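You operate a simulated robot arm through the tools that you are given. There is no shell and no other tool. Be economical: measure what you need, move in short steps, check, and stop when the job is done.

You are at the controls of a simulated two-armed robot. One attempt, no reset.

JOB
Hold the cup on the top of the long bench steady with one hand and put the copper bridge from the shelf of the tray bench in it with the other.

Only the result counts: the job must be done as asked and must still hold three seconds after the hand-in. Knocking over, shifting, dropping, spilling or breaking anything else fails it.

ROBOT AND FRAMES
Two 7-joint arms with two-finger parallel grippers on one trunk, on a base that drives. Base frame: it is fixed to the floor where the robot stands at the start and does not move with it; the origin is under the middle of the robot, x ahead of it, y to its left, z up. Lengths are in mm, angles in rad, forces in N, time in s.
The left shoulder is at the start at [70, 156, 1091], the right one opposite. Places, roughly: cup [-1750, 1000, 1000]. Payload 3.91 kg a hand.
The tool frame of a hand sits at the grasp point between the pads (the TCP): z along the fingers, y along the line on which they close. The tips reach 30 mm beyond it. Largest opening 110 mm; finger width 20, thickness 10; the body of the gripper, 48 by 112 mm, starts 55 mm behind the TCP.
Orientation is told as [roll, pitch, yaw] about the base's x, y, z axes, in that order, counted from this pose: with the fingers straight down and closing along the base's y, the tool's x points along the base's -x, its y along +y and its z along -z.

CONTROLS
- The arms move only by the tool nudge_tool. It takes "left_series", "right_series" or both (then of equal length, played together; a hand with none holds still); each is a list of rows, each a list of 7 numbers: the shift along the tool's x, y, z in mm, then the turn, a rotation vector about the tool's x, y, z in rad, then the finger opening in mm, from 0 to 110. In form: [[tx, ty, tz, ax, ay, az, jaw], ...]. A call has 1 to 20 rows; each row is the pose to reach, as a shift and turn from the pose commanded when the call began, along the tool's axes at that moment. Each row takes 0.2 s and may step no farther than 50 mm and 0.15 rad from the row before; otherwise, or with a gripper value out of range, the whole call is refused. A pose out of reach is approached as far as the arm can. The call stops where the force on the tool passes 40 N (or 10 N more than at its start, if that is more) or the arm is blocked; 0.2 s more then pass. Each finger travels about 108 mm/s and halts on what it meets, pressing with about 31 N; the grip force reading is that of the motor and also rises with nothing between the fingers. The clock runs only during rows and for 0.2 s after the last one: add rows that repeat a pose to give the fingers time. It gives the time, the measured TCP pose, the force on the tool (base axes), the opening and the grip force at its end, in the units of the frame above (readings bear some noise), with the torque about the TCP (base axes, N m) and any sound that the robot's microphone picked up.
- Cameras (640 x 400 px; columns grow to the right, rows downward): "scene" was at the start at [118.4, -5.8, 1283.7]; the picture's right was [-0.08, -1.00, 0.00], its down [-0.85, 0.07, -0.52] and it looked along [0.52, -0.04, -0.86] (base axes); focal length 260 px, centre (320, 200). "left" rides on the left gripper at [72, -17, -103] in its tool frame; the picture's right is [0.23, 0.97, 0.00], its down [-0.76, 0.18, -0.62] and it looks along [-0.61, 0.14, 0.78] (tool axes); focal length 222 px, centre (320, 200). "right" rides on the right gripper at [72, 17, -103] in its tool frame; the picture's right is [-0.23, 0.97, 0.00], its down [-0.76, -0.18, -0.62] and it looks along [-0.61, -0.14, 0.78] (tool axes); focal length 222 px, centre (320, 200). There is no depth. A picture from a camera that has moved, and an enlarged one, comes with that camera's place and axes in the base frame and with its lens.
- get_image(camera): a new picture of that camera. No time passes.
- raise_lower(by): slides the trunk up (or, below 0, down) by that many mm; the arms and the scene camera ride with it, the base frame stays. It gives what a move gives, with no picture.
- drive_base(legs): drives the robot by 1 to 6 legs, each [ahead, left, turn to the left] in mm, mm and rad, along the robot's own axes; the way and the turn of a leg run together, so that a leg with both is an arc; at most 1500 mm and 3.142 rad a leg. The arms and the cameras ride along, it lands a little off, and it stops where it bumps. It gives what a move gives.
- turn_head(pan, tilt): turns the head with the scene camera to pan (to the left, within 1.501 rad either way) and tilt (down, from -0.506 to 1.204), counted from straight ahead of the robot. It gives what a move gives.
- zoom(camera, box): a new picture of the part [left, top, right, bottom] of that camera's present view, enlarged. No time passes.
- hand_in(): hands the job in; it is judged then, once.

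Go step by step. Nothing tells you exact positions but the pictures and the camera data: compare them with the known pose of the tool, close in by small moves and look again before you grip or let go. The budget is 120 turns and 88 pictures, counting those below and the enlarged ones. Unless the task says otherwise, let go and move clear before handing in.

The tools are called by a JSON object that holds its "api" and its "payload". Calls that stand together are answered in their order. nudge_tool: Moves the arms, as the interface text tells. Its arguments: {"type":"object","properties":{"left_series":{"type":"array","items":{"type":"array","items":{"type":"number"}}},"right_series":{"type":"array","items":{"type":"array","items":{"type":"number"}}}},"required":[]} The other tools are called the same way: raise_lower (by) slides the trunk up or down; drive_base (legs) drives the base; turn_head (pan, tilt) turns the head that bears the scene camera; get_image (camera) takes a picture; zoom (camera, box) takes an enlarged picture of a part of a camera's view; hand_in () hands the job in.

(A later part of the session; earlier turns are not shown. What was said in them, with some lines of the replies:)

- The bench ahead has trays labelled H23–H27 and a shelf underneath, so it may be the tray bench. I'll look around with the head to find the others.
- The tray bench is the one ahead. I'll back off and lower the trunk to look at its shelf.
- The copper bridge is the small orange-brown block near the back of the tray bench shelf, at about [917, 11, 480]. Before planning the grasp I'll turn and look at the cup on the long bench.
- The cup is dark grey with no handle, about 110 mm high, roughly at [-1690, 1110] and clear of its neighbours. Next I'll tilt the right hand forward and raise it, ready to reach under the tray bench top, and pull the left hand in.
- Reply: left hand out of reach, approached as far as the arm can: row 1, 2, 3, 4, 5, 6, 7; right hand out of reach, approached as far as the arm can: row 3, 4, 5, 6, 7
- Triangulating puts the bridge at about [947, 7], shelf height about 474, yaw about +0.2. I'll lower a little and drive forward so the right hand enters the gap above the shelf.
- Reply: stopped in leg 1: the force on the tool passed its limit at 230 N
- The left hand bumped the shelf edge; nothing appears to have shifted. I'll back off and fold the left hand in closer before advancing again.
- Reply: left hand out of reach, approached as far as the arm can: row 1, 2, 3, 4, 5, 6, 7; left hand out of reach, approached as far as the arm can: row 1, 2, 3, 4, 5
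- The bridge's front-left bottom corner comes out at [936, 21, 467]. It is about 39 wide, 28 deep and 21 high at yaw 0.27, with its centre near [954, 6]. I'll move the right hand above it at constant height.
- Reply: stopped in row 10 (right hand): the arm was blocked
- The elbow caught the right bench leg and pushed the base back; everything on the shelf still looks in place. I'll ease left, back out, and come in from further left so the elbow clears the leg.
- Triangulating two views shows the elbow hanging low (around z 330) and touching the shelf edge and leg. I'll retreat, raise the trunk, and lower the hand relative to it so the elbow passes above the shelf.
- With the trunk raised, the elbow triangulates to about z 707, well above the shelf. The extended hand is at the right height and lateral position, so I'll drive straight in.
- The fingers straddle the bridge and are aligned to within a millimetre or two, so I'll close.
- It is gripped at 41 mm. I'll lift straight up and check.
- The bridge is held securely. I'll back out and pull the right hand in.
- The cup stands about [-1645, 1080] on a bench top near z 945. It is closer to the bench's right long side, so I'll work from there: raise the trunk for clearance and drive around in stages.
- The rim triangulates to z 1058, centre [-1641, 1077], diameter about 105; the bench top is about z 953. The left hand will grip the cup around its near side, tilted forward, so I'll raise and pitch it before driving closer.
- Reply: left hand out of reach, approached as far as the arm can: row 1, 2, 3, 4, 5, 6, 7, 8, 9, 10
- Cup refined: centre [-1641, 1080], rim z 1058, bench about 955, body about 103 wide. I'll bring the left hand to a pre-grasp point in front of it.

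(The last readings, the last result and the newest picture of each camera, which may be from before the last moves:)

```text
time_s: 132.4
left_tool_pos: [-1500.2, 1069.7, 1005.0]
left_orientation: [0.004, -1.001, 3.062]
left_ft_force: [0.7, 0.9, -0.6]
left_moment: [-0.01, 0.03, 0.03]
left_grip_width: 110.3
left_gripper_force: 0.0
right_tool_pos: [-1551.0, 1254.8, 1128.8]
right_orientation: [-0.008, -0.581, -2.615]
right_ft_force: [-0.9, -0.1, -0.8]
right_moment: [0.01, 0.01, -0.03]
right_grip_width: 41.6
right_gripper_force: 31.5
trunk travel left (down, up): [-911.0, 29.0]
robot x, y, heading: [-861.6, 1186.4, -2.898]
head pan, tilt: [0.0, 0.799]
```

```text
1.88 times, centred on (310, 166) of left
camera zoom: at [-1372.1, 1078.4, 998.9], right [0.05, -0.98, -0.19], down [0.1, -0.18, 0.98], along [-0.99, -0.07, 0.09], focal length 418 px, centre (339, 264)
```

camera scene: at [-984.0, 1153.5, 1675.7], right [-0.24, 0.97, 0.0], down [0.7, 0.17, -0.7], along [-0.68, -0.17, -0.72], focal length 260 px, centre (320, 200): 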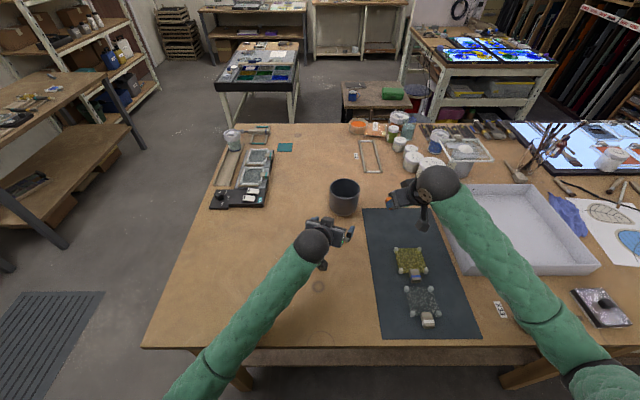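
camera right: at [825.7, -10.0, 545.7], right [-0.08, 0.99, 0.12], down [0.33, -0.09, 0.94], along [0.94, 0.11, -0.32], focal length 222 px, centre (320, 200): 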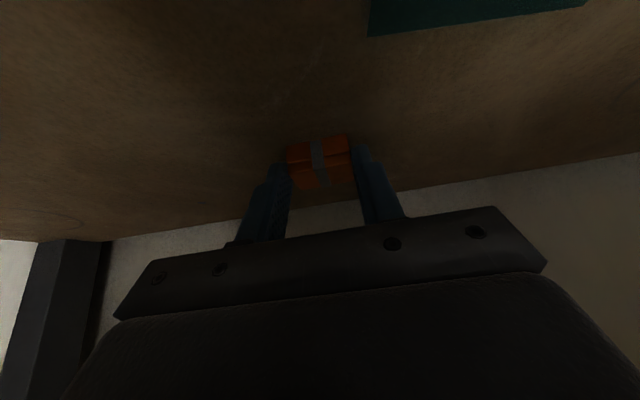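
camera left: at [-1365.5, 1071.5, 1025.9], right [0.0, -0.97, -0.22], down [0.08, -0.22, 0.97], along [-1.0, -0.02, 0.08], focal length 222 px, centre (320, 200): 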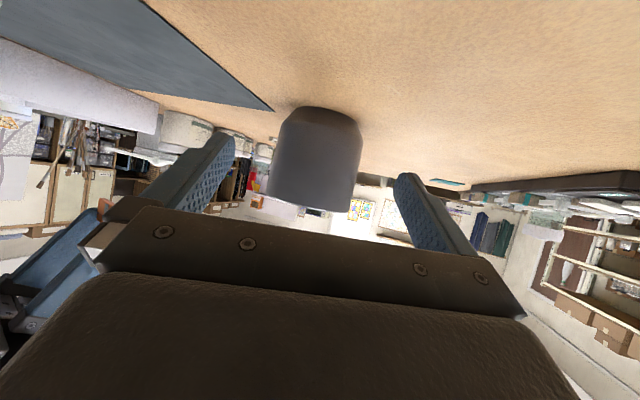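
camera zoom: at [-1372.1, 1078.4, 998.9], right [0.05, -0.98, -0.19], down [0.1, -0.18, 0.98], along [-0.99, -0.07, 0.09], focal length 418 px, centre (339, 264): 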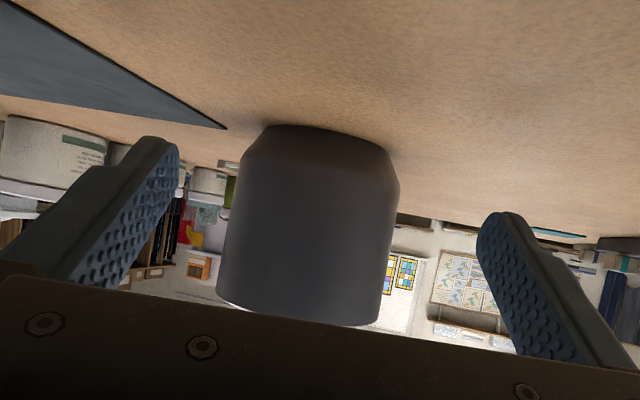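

The left hand stopped about 7 mm high and the base tilted slightly, so the left forearm is probably resting on the bench edge. I'll lift it, back the base off 110 mm and re-extend with a straighter arm.

{"api": "nudge_tool", "payload": {"left_series": [[-20, 0, -13, 0, 0, 0, 110], [-42, 0, -27, 0, 0, 0, 110], [-42, 0, -27, 0, 0, 0, 110]]}}

{"api": "drive_base", "payload": {"legs": [[-110, 0, 0]]}}

{"api": "raise_lower", "payload": {"by": 25}}

{"api": "get_image", "payload": {"camera": "scene"}}

```text
time_s: 133.2
left_tool_pos: [-1502.7, 1068.6, 1048.0]
left_orientation: [0.0, -0.996, 3.065]
left_ft_force: [0.6, -0.9, -0.6]
left_moment: [0.0, 0.0, -0.02]
left_grip_width: 110.1
left_gripper_force: 0.0
right_tool_pos: [-1554.2, 1254.7, 1126.9]
right_orientation: [-0.007, -0.578, -2.616]
right_ft_force: [0.0, 0.2, -0.5]
right_moment: [-0.01, -0.01, 0.01]
right_grip_width: 41.0
right_gripper_force: 31.0
trunk travel left (down, up): [-911.0, 29.0]
robot x, y, heading: [-857.7, 1186.0, -2.902]
head pan, tilt: [0.0, 0.799]
```

```text
time_s: 134.4
left_tool_pos: [-1394.8, 1096.9, 1048.1]
left_orientation: [0.001, -0.995, 3.062]
left_ft_force: [0.1, 0.2, -0.7]
left_moment: [0.0, -0.01, 0.02]
left_grip_width: 110.2
left_gripper_force: 0.0
right_tool_pos: [-1446.8, 1282.7, 1125.5]
right_orientation: [-0.005, -0.577, -2.619]
right_ft_force: [-0.2, 0.1, -1.1]
right_moment: [-0.01, 0.05, 0.03]
right_grip_width: 41.3
right_gripper_force: 31.0
trunk travel left (down, up): [-911.0, 29.0]
robot x, y, heading: [-746.6, 1215.9, -2.903]
head pan, tilt: [0.0, 0.799]
```

```text
time_s: 135.2
left_tool_pos: [-1394.7, 1096.6, 1073.9]
left_orientation: [0.001, -0.996, 3.063]
left_ft_force: [-0.4, -0.7, 1.2]
left_moment: [-0.03, 0.02, -0.01]
left_grip_width: 110.1
left_gripper_force: 0.2
right_tool_pos: [-1445.0, 1282.9, 1151.4]
right_orientation: [-0.006, -0.577, -2.618]
right_ft_force: [0.3, 0.2, -0.4]
right_moment: [-0.03, 0.01, -0.01]
right_grip_width: 41.2
right_gripper_force: 31.2
trunk travel left (down, up): [-936.0, 4.0]
robot x, y, heading: [-749.0, 1213.7, -2.903]
head pan, tilt: [0.0, 0.799]
```

```text
27 pictures are left
camera scene: at [-876.1, 1181.8, 1700.6], right [-0.24, 0.97, 0.0], down [0.7, 0.17, -0.7], along [-0.68, -0.17, -0.72], focal length 260 px, centre (320, 200)
```

scene: 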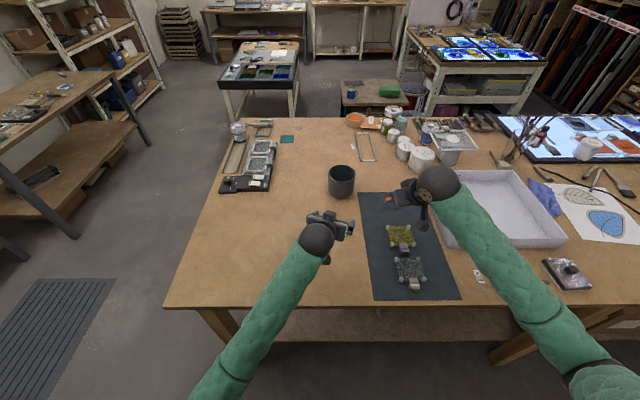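

{"api": "nudge_tool", "payload": {"left_series": [[2, 12, 42, 0, 0, 0, 110], [4, 24, 84, 0, 0, 0, 110], [6, 36, 127, 0, 0, 0, 110], [6, 36, 127, 0, 0, 0, 110]]}}

{"api": "zoom", "payload": {"camera": "left", "box": [140, 60, 480, 272]}}

```text
time_s: 136.2
left_tool_pos: [-1501.4, 1068.4, 1000.3]
left_orientation: [0.002, -0.995, 3.066]
left_ft_force: [-0.2, -0.5, 1.1]
left_moment: [-0.02, 0.01, 0.03]
left_grip_width: 110.1
left_gripper_force: 0.1
right_tool_pos: [-1446.0, 1282.4, 1150.5]
right_orientation: [-0.007, -0.578, -2.618]
right_ft_force: [-0.3, 0.1, -1.1]
right_moment: [-0.01, 0.01, 0.02]
right_grip_width: 41.1
right_gripper_force: 31.5
trunk travel left (down, up): [-936.0, 4.0]
robot x, y, heading: [-748.8, 1210.5, -2.904]
head pan, tilt: [0.0, 0.799]
```

```text
1.88 times, centred on (310, 166) of left
camera zoom: at [-1373.8, 1076.9, 994.6], right [0.05, -0.98, -0.19], down [0.09, -0.18, 0.98], along [-0.99, -0.07, 0.08], focal length 418 px, centre (339, 264)
```

zoom: 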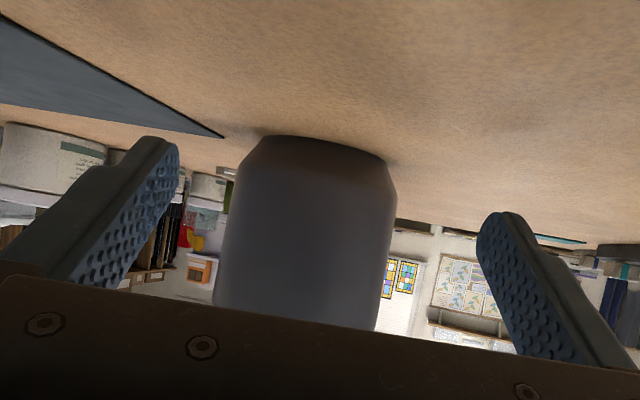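

{"api": "nudge_tool", "payload": {"left_series": [[-16, 0, 25, 0, 0, 0, 110], [-31, -1, 50, 0, 0, 0, 110], [-43, -1, 68, 0, 0, 0, 110], [-43, -1, 68, 0, 0, 0, 110]]}}

{"api": "get_image", "payload": {"camera": "left"}}

```text
time_s: 137.2
left_tool_pos: [-1582.0, 1075.4, 1000.4]
left_orientation: [0.001, -0.995, 3.063]
left_ft_force: [-0.4, 0.0, 0.2]
left_moment: [0.01, -0.01, 0.0]
left_grip_width: 110.1
left_gripper_force: 0.0
right_tool_pos: [-1444.9, 1280.6, 1152.6]
right_orientation: [-0.007, -0.58, -2.618]
right_ft_force: [0.2, -0.7, 0.1]
right_moment: [-0.01, -0.01, 0.0]
right_grip_width: 41.1
right_gripper_force: 30.5
trunk travel left (down, up): [-936.0, 4.0]
robot x, y, heading: [-754.1, 1209.7, -2.9]
head pan, tilt: [0.0, 0.799]
```

```text
25 pictures are left
camera left: at [-1453.5, 1083.7, 994.5], right [0.05, -0.98, -0.19], down [0.09, -0.18, 0.98], along [-0.99, -0.07, 0.08], focal length 222 px, centre (320, 200)
```

left: 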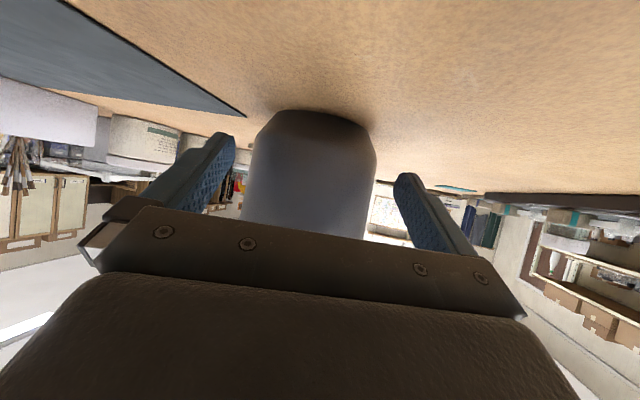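

{"api": "nudge_tool", "payload": {"left_series": [[-6, 0, 11, 0, 0, 0, 110], [-13, 0, 22, 0, 0, 0, 110], [-19, 0, 32, 0, 0, 0, 110], [-19, 0, 32, 0, 0, 0, 110]]}}

{"api": "get_image", "payload": {"camera": "left"}}

{"api": "zoom", "payload": {"camera": "scene", "box": [270, 135, 430, 235]}}

```text
time_s: 138.2
left_tool_pos: [-1618.7, 1077.3, 998.5]
left_orientation: [0.002, -0.994, 3.062]
left_ft_force: [0.7, -0.5, 0.9]
left_moment: [-0.05, 0.0, 0.0]
left_grip_width: 109.9
left_gripper_force: 0.1
right_tool_pos: [-1446.3, 1282.0, 1150.9]
right_orientation: [-0.006, -0.579, -2.619]
right_ft_force: [0.6, -0.2, 0.6]
right_moment: [0.02, 0.01, 0.02]
right_grip_width: 41.4
right_gripper_force: 31.4
trunk travel left (down, up): [-936.0, 4.0]
robot x, y, heading: [-753.1, 1213.0, -2.897]
head pan, tilt: [0.0, 0.799]
```

```text
24 pictures are left
camera left: at [-1491.2, 1086.7, 992.2], right [0.05, -0.98, -0.19], down [0.09, -0.18, 0.98], along [-0.99, -0.07, 0.08], focal length 222 px, centre (320, 200)
```

left: 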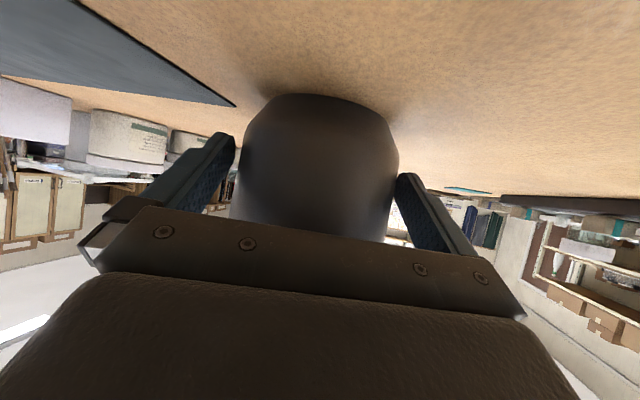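

```text
4.00 times, centred on (350, 185) of scene
camera zoom: at [-877.0, 1181.4, 1700.6], right [-0.24, 0.97, 0.0], down [0.7, 0.17, -0.7], along [-0.68, -0.17, -0.72], focal length 1041 px, centre (200, 260)
```

zoom: 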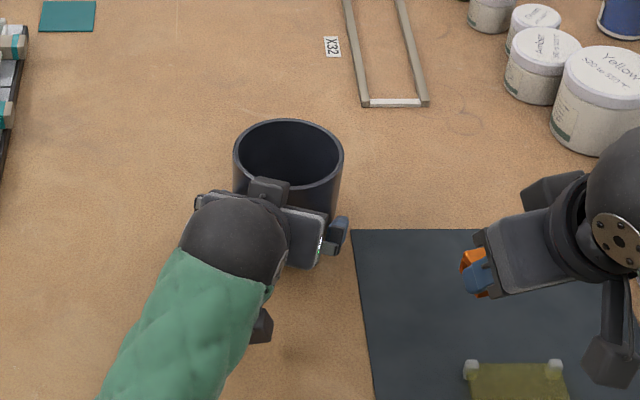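

The fingers straddle the cup with no contact force. I'll close the left hand on it.

{"api": "nudge_tool", "payload": {"left_series": [[0, 0, 0, 0, 0, 0, 106], [0, 0, 0, 0, 0, 0, 102], [0, 0, 0, 0, 0, 0, 98], [0, 0, 0, 0, 0, 0, 98], [0, 0, 0, 0, 0, 0, 98]]}}

{"api": "zoom", "payload": {"camera": "scene", "box": [270, 135, 430, 235]}}

```text
time_s: 139.4
left_tool_pos: [-1619.4, 1078.7, 997.1]
left_orientation: [0.002, -0.995, 3.064]
left_ft_force: [-1.4, -1.5, 0.2]
left_moment: [-0.04, 0.04, -0.04]
left_grip_width: 103.6
left_gripper_force: 30.9
right_tool_pos: [-1446.8, 1282.8, 1150.1]
right_orientation: [-0.005, -0.579, -2.617]
right_ft_force: [0.2, 0.7, -1.0]
right_moment: [-0.01, 0.02, 0.01]
right_grip_width: 41.4
right_gripper_force: 31.1
trunk travel left (down, up): [-936.0, 4.0]
robot x, y, heading: [-752.7, 1209.3, -2.901]
head pan, tilt: [0.0, 0.799]
```

```text
4.00 times, centred on (350, 185) of scene
camera zoom: at [-877.1, 1181.4, 1700.6], right [-0.24, 0.97, 0.0], down [0.7, 0.17, -0.7], along [-0.68, -0.17, -0.72], focal length 1041 px, centre (200, 260)
```

zoom: 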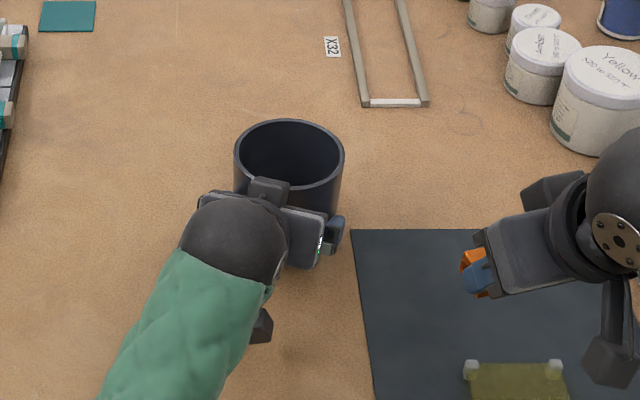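

The cup is held at 103.6 mm. I'll bring the bridge above the cup with the right hand made steeper, staying at z 1150.

{"api": "nudge_tool", "payload": {"right_series": [[-32, 11, 21, 0, 0.054, 0, 20], [-63, 22, 41, 0, 0.108, 0, 20], [-95, 34, 62, 0, 0.162, 0, 20], [-126, 45, 82, 0, 0.216, 0, 20], [-158, 56, 103, 0, 0.27, 0, 20], [-189, 67, 123, 0, 0.324, 0, 20], [-221, 78, 144, 0, 0.378, 0, 20], [-221, 78, 144, 0, 0.378, 0, 20]]}}

{"api": "get_image", "payload": {"camera": "right"}}

{"api": "zoom", "payload": {"camera": "scene", "box": [240, 100, 480, 250]}}

```text
time_s: 141.2
left_tool_pos: [-1618.0, 1077.3, 998.2]
left_orientation: [0.003, -0.995, 3.063]
left_ft_force: [-2.0, -1.8, 1.1]
left_moment: [0.14, 0.13, 0.1]
left_grip_width: 103.4
left_gripper_force: 31.1
right_tool_pos: [-1638.7, 1081.6, 1147.7]
right_orientation: [-0.004, -0.199, -2.62]
right_ft_force: [0.2, 0.1, -0.5]
right_moment: [-0.04, -0.02, -0.03]
right_grip_width: 41.2
right_gripper_force: 30.9
trunk travel left (down, up): [-936.0, 4.0]
robot x, y, heading: [-749.2, 1213.9, -2.9]
head pan, tilt: [0.0, 0.799]
```

```text
21 pictures are left
camera right: at [-1550.8, 1113.0, 1234.2], right [0.29, -0.96, 0.04], down [-0.63, -0.16, 0.76], along [-0.72, -0.25, -0.65], focal length 222 px, centre (320, 200)
```

right: 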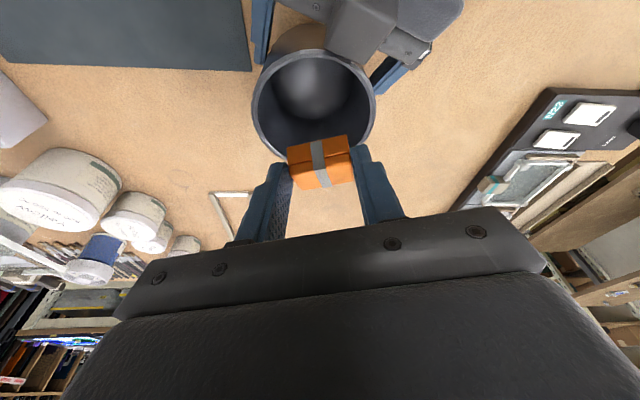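

```text
2.67 times, centred on (360, 175) of scene
camera zoom: at [-877.0, 1182.6, 1700.6], right [-0.24, 0.97, 0.0], down [0.7, 0.17, -0.7], along [-0.68, -0.17, -0.72], focal length 694 px, centre (213, 267)
```

zoom: 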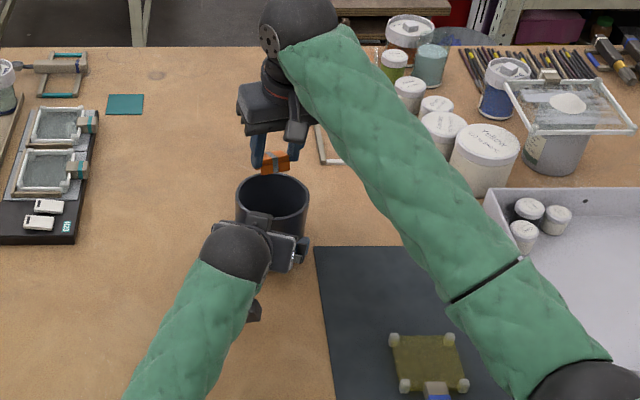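

The bridge hangs right over the cup's mouth. I'll lower it straight down into the cup.

{"api": "nudge_tool", "payload": {"right_series": [[6, 0, 25, 0, 0, 0, 20], [11, 0, 50, 0, 0, 0, 20], [16, 0, 70, 0, 0, 0, 20], [16, 0, 70, 0, 0, 0, 20]]}}

{"api": "get_image", "payload": {"camera": "right"}}

{"api": "zoom", "payload": {"camera": "scene", "box": [280, 130, 400, 205]}}

```text
time_s: 142.2
left_tool_pos: [-1619.2, 1078.0, 996.6]
left_orientation: [0.002, -0.994, 3.063]
left_ft_force: [0.3, -0.1, 1.1]
left_moment: [0.07, 0.08, 0.03]
left_grip_width: 103.2
left_gripper_force: 31.0
right_tool_pos: [-1636.7, 1085.0, 1077.3]
right_orientation: [-0.004, -0.2, -2.622]
right_ft_force: [-0.2, 1.1, -0.8]
right_moment: [-0.01, 0.0, -0.03]
right_grip_width: 41.6
right_gripper_force: 31.0
trunk travel left (down, up): [-936.0, 4.0]
robot x, y, heading: [-747.5, 1210.9, -2.899]
head pan, tilt: [0.0, 0.799]
```

```text
19 pictures are left
camera right: at [-1548.2, 1115.3, 1163.5], right [0.29, -0.96, 0.04], down [-0.63, -0.16, 0.76], along [-0.72, -0.25, -0.65], focal length 222 px, centre (320, 200)
```

right: 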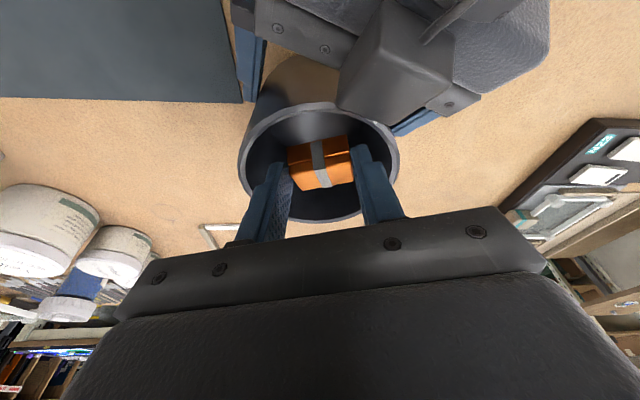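

```text
5.33 times, centred on (340, 168) of scene
camera zoom: at [-877.0, 1181.3, 1700.6], right [-0.24, 0.97, 0.0], down [0.7, 0.17, -0.7], along [-0.68, -0.17, -0.72], focal length 1388 px, centre (213, 373)
```

zoom: 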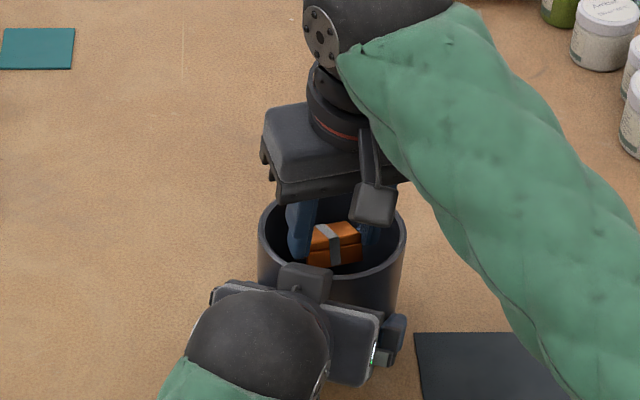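

The left gripper's top bracket limits how deep the right hand can go. I'll go 32 mm further, which leaves the bridge well below the rim.

{"api": "nudge_tool", "payload": {"right_series": [[3, 1, 16, 0, 0, 0, 20], [5, 2, 31, 0, 0, 0, 20], [5, 2, 31, 0, 0, 0, 20]]}}

{"api": "get_image", "payload": {"camera": "right"}}

{"api": "zoom", "payload": {"camera": "scene", "box": [280, 130, 400, 205]}}

```text
time_s: 143.0
left_tool_pos: [-1618.4, 1078.2, 997.8]
left_orientation: [0.003, -0.994, 3.064]
left_ft_force: [1.4, -2.1, 0.6]
left_moment: [0.18, 0.17, -0.02]
left_grip_width: 103.3
left_gripper_force: 31.3
right_tool_pos: [-1635.1, 1082.8, 1045.9]
right_orientation: [-0.006, -0.199, -2.623]
right_ft_force: [-1.9, 1.7, 1.5]
right_moment: [-0.03, -0.08, 0.01]
right_grip_width: 41.2
right_gripper_force: 31.5
trunk travel left (down, up): [-936.0, 4.0]
robot x, y, heading: [-750.8, 1212.4, -2.906]
head pan, tilt: [0.0, 0.799]
```

```text
17 pictures are left
camera right: at [-1547.5, 1113.7, 1132.6], right [0.29, -0.96, 0.04], down [-0.63, -0.16, 0.76], along [-0.72, -0.25, -0.65], focal length 222 px, centre (320, 200)
```

right: 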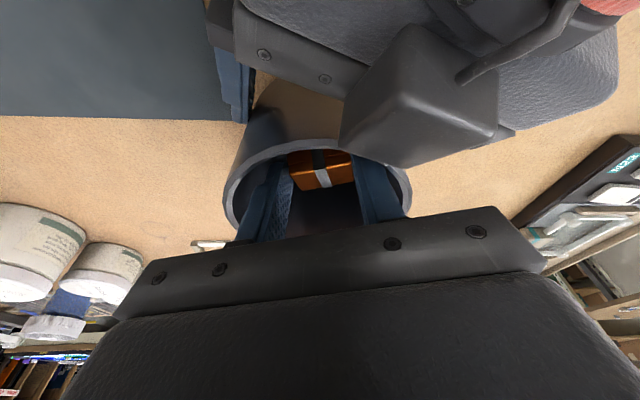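

```text
5.33 times, centred on (340, 168) of scene
camera zoom: at [-876.9, 1181.2, 1700.6], right [-0.24, 0.97, 0.0], down [0.7, 0.17, -0.7], along [-0.68, -0.17, -0.72], focal length 1388 px, centre (213, 373)
```

zoom: 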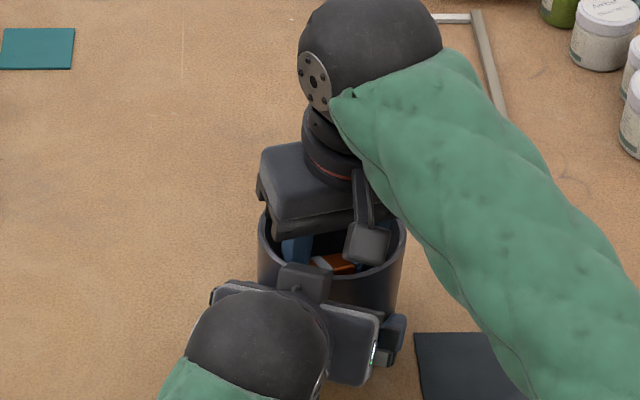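

The bridge is inside the cup, below the rim. I'll open the right fingers slightly to let it drop.

{"api": "nudge_tool", "payload": {"right_series": [[0, 0, 0, 0, 0, 0, 46], [0, 0, 0, 0, 0, 0, 52], [0, 0, 0, 0, 0, 0, 52], [0, 0, 0, 0, 0, 0, 52], [0, 0, 0, 0, 0, 0, 52]]}}

{"api": "get_image", "payload": {"camera": "right"}}

```text
time_s: 144.2
left_tool_pos: [-1618.8, 1077.9, 998.0]
left_orientation: [0.001, -0.995, 3.064]
left_ft_force: [14.6, -11.4, 4.0]
left_moment: [0.44, 0.73, 0.15]
left_grip_width: 103.4
left_gripper_force: 31.0
right_tool_pos: [-1636.4, 1083.4, 1046.1]
right_orientation: [-0.006, -0.201, -2.623]
right_ft_force: [-15.4, 10.8, -0.1]
right_moment: [-0.07, -0.12, -0.04]
right_grip_width: 43.7
right_gripper_force: 0.0
trunk travel left (down, up): [-936.0, 4.0]
robot x, y, heading: [-752.6, 1213.8, -2.901]
head pan, tilt: [0.0, 0.799]
```

```text
15 pictures are left
camera right: at [-1547.4, 1113.7, 1132.7], right [0.29, -0.96, 0.04], down [-0.63, -0.16, 0.76], along [-0.72, -0.25, -0.65], focal length 222 px, centre (320, 200)
```

right: 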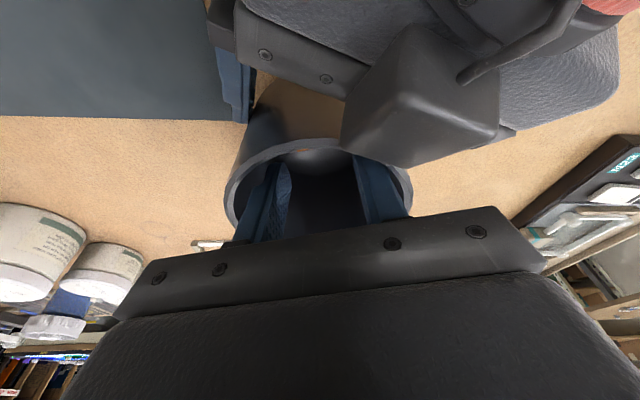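

The bridge has left the fingers, but one finger's outer side touches the cup wall. I'll ease off that wall and rise.

{"api": "nudge_tool", "payload": {"right_series": [[-3, -3, 0, 0, 0, 0, 43], [-3, -4, 0, 0, 0, 0, 43], [-6, -4, -20, 0, 0, 0, 43], [-11, -4, -50, 0, 0, 0, 43], [-11, -4, -50, 0, 0, 0, 43]]}}

{"api": "get_image", "payload": {"camera": "right"}}

```text
time_s: 145.4
left_tool_pos: [-1619.0, 1078.6, 997.9]
left_orientation: [0.002, -0.995, 3.063]
left_ft_force: [0.9, 1.4, 1.6]
left_moment: [0.01, -0.22, 0.02]
left_grip_width: 103.1
left_gripper_force: 31.7
right_tool_pos: [-1637.4, 1086.5, 1097.7]
right_orientation: [-0.003, -0.198, -2.621]
right_ft_force: [-0.5, 0.3, 0.0]
right_moment: [-0.03, 0.02, 0.01]
right_grip_width: 43.1
right_gripper_force: 0.0
trunk travel left (down, up): [-936.0, 4.0]
robot x, y, heading: [-749.7, 1209.7, -2.904]
head pan, tilt: [0.0, 0.799]
```

```text
14 pictures are left
camera right: at [-1550.5, 1117.1, 1186.5], right [0.29, -0.96, 0.04], down [-0.63, -0.16, 0.76], along [-0.72, -0.25, -0.65], focal length 222 px, centre (320, 200)
```

right: 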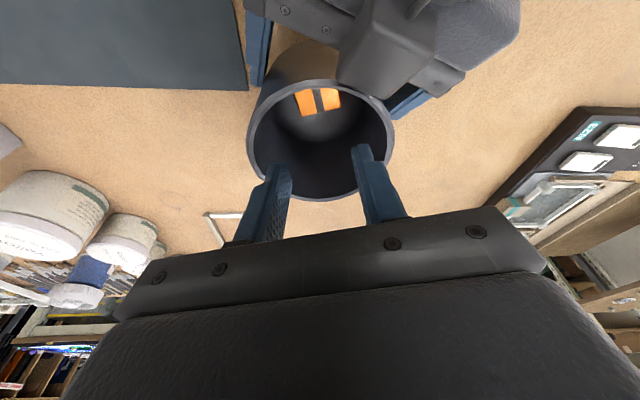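

The bridge lies on the cup's floor. I'll lift the right hand clear first, still holding the cup.

{"api": "nudge_tool", "payload": {"right_series": [[-8, 0, -40, 0, 0, 0, 43], [-16, 0, -78, 0, 0, 0, 43], [24, -20, -86, 0, 0, 0, 43], [64, -40, -94, 0, 0, 0, 43], [104, -60, -102, 0, 0, 0, 43], [144, -80, -110, 0, 0, 0, 43], [144, -80, -110, 0, 0, 0, 43]]}}

{"api": "nudge_tool", "payload": {"left_series": [[0, 0, 0, 0, 0, 0, 106], [0, 0, 0, 0, 0, 0, 110], [0, 0, 0, 0, 0, 0, 110], [0, 0, 0, 0, 0, 0, 110]]}}

{"api": "get_image", "payload": {"camera": "left"}}

```text
time_s: 147.0
left_tool_pos: [-1619.4, 1076.5, 996.5]
left_orientation: [0.0, -0.995, 3.065]
left_ft_force: [0.2, 2.6, 2.3]
left_moment: [-0.08, -0.14, -0.01]
left_grip_width: 103.3
left_gripper_force: 31.3
right_tool_pos: [-1536.7, 1236.0, 1176.8]
right_orientation: [-0.006, -0.199, -2.62]
right_ft_force: [0.8, 0.3, 0.0]
right_moment: [0.01, 0.01, -0.02]
right_grip_width: 42.9
right_gripper_force: 0.0
trunk travel left (down, up): [-936.0, 4.0]
robot x, y, heading: [-750.3, 1214.2, -2.9]
head pan, tilt: [0.0, 0.799]
```

```text
time_s: 148.0
left_tool_pos: [-1618.8, 1077.8, 997.9]
left_orientation: [0.002, -0.995, 3.063]
left_ft_force: [0.4, -0.6, 1.2]
left_moment: [0.02, 0.04, 0.02]
left_grip_width: 110.1
left_gripper_force: 0.1
right_tool_pos: [-1536.2, 1237.1, 1176.4]
right_orientation: [-0.004, -0.198, -2.621]
right_ft_force: [0.6, 0.7, -0.2]
right_moment: [-0.01, -0.01, 0.01]
right_grip_width: 43.2
right_gripper_force: 0.0
trunk travel left (down, up): [-936.0, 4.0]
robot x, y, heading: [-749.9, 1209.0, -2.903]
head pan, tilt: [0.0, 0.799]
```

```text
13 pictures are left
camera left: at [-1491.1, 1086.5, 992.1], right [0.05, -0.98, -0.19], down [0.09, -0.18, 0.98], along [-0.99, -0.07, 0.08], focal length 222 px, centre (320, 200)
```

left: 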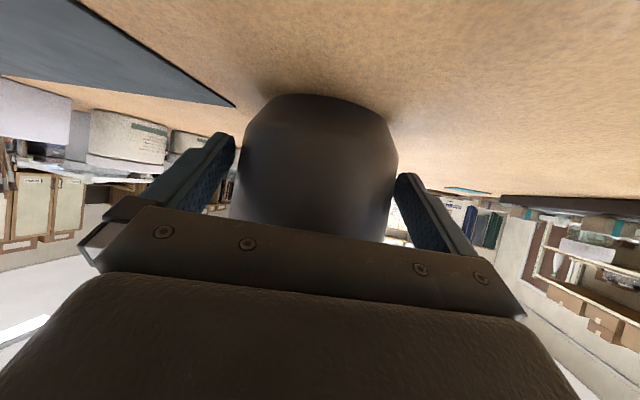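

The left fingers are open evenly around the cup. I'll withdraw the left hand straight back.

{"api": "nudge_tool", "payload": {"left_series": [[8, 0, -13, 0, 0, 0, 110], [18, 0, -28, 0, 0, 0, 110], [35, 0, -53, 0, 0, 0, 110], [55, 0, -85, 0, 0, 0, 110], [76, 0, -117, 0, 0, 0, 110], [76, 0, -117, 0, 0, 0, 110]]}}

{"api": "drive_base", "payload": {"legs": [[-120, 0, 0]]}}

{"api": "get_image", "payload": {"camera": "scene"}}

{"api": "zoom", "payload": {"camera": "scene", "box": [290, 130, 390, 192]}}

```text
time_s: 149.4
left_tool_pos: [-1478.9, 1067.6, 994.7]
left_orientation: [0.003, -0.994, 3.063]
left_ft_force: [0.1, 0.6, 0.0]
left_moment: [0.02, 0.0, -0.01]
left_grip_width: 109.8
left_gripper_force: 0.0
right_tool_pos: [-1536.5, 1236.8, 1177.5]
right_orientation: [-0.005, -0.198, -2.622]
right_ft_force: [-0.4, 0.0, 0.3]
right_moment: [0.02, -0.02, 0.01]
right_grip_width: 43.1
right_gripper_force: 0.1
trunk travel left (down, up): [-936.0, 4.0]
robot x, y, heading: [-747.5, 1215.4, -2.9]
head pan, tilt: [0.0, 0.799]
```

```text
time_s: 150.6
left_tool_pos: [-1363.2, 1096.5, 996.8]
left_orientation: [0.001, -0.995, 3.063]
left_ft_force: [0.1, -0.5, -0.6]
left_moment: [0.0, -0.03, 0.0]
left_grip_width: 110.3
left_gripper_force: 0.1
right_tool_pos: [-1418.7, 1266.1, 1176.0]
right_orientation: [-0.005, -0.199, -2.622]
right_ft_force: [0.4, 0.9, 0.1]
right_moment: [-0.03, 0.02, 0.02]
right_grip_width: 43.2
right_gripper_force: 0.0
trunk travel left (down, up): [-936.0, 4.0]
robot x, y, heading: [-632.0, 1241.3, -2.9]
head pan, tilt: [0.0, 0.799]
```

```text
12 pictures are left
camera scene: at [-760.0, 1210.4, 1700.5], right [-0.24, 0.97, 0.0], down [0.7, 0.17, -0.7], along [-0.68, -0.17, -0.72], focal length 260 px, centre (320, 200)
```

scene: 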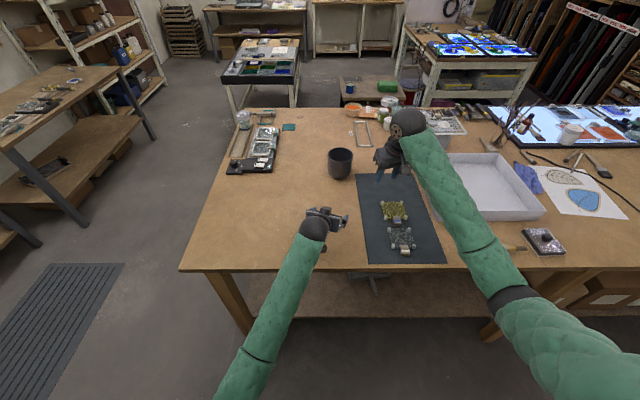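

```text
6.40 times, centred on (340, 161) of scene
camera zoom: at [-760.0, 1210.4, 1700.5], right [-0.24, 0.97, 0.0], down [0.7, 0.17, -0.7], along [-0.68, -0.17, -0.72], focal length 1665 px, centre (192, 450)
```

zoom: 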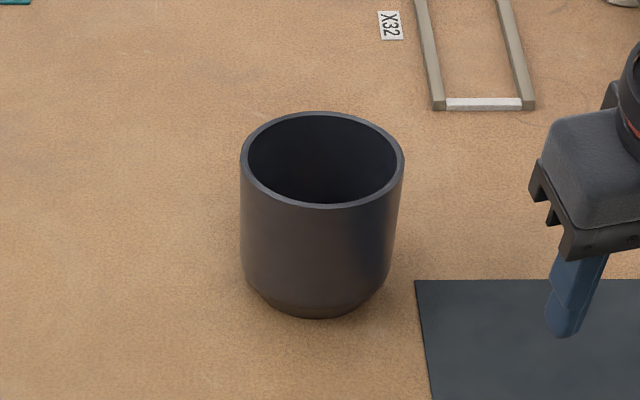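

The cup stands upright where it was with the bridge inside, both hands are empty and clear, and the bench items look undisturbed. I'll hand in.

{"api": "hand_in", "payload": {}}

```text
The job is handed in.
```

I held the cup steady with the left hand and lowered the copper bridge into it with the right. The last look inside showed the bridge on the cup's floor. I then let go and moved both hands clear before handing in.

During the fetch, the left hand struck the tray bench shelf edge (230 N) and the right elbow caught a bench leg and pushed the base back. I saw nothing displaced in the pictures afterwards.
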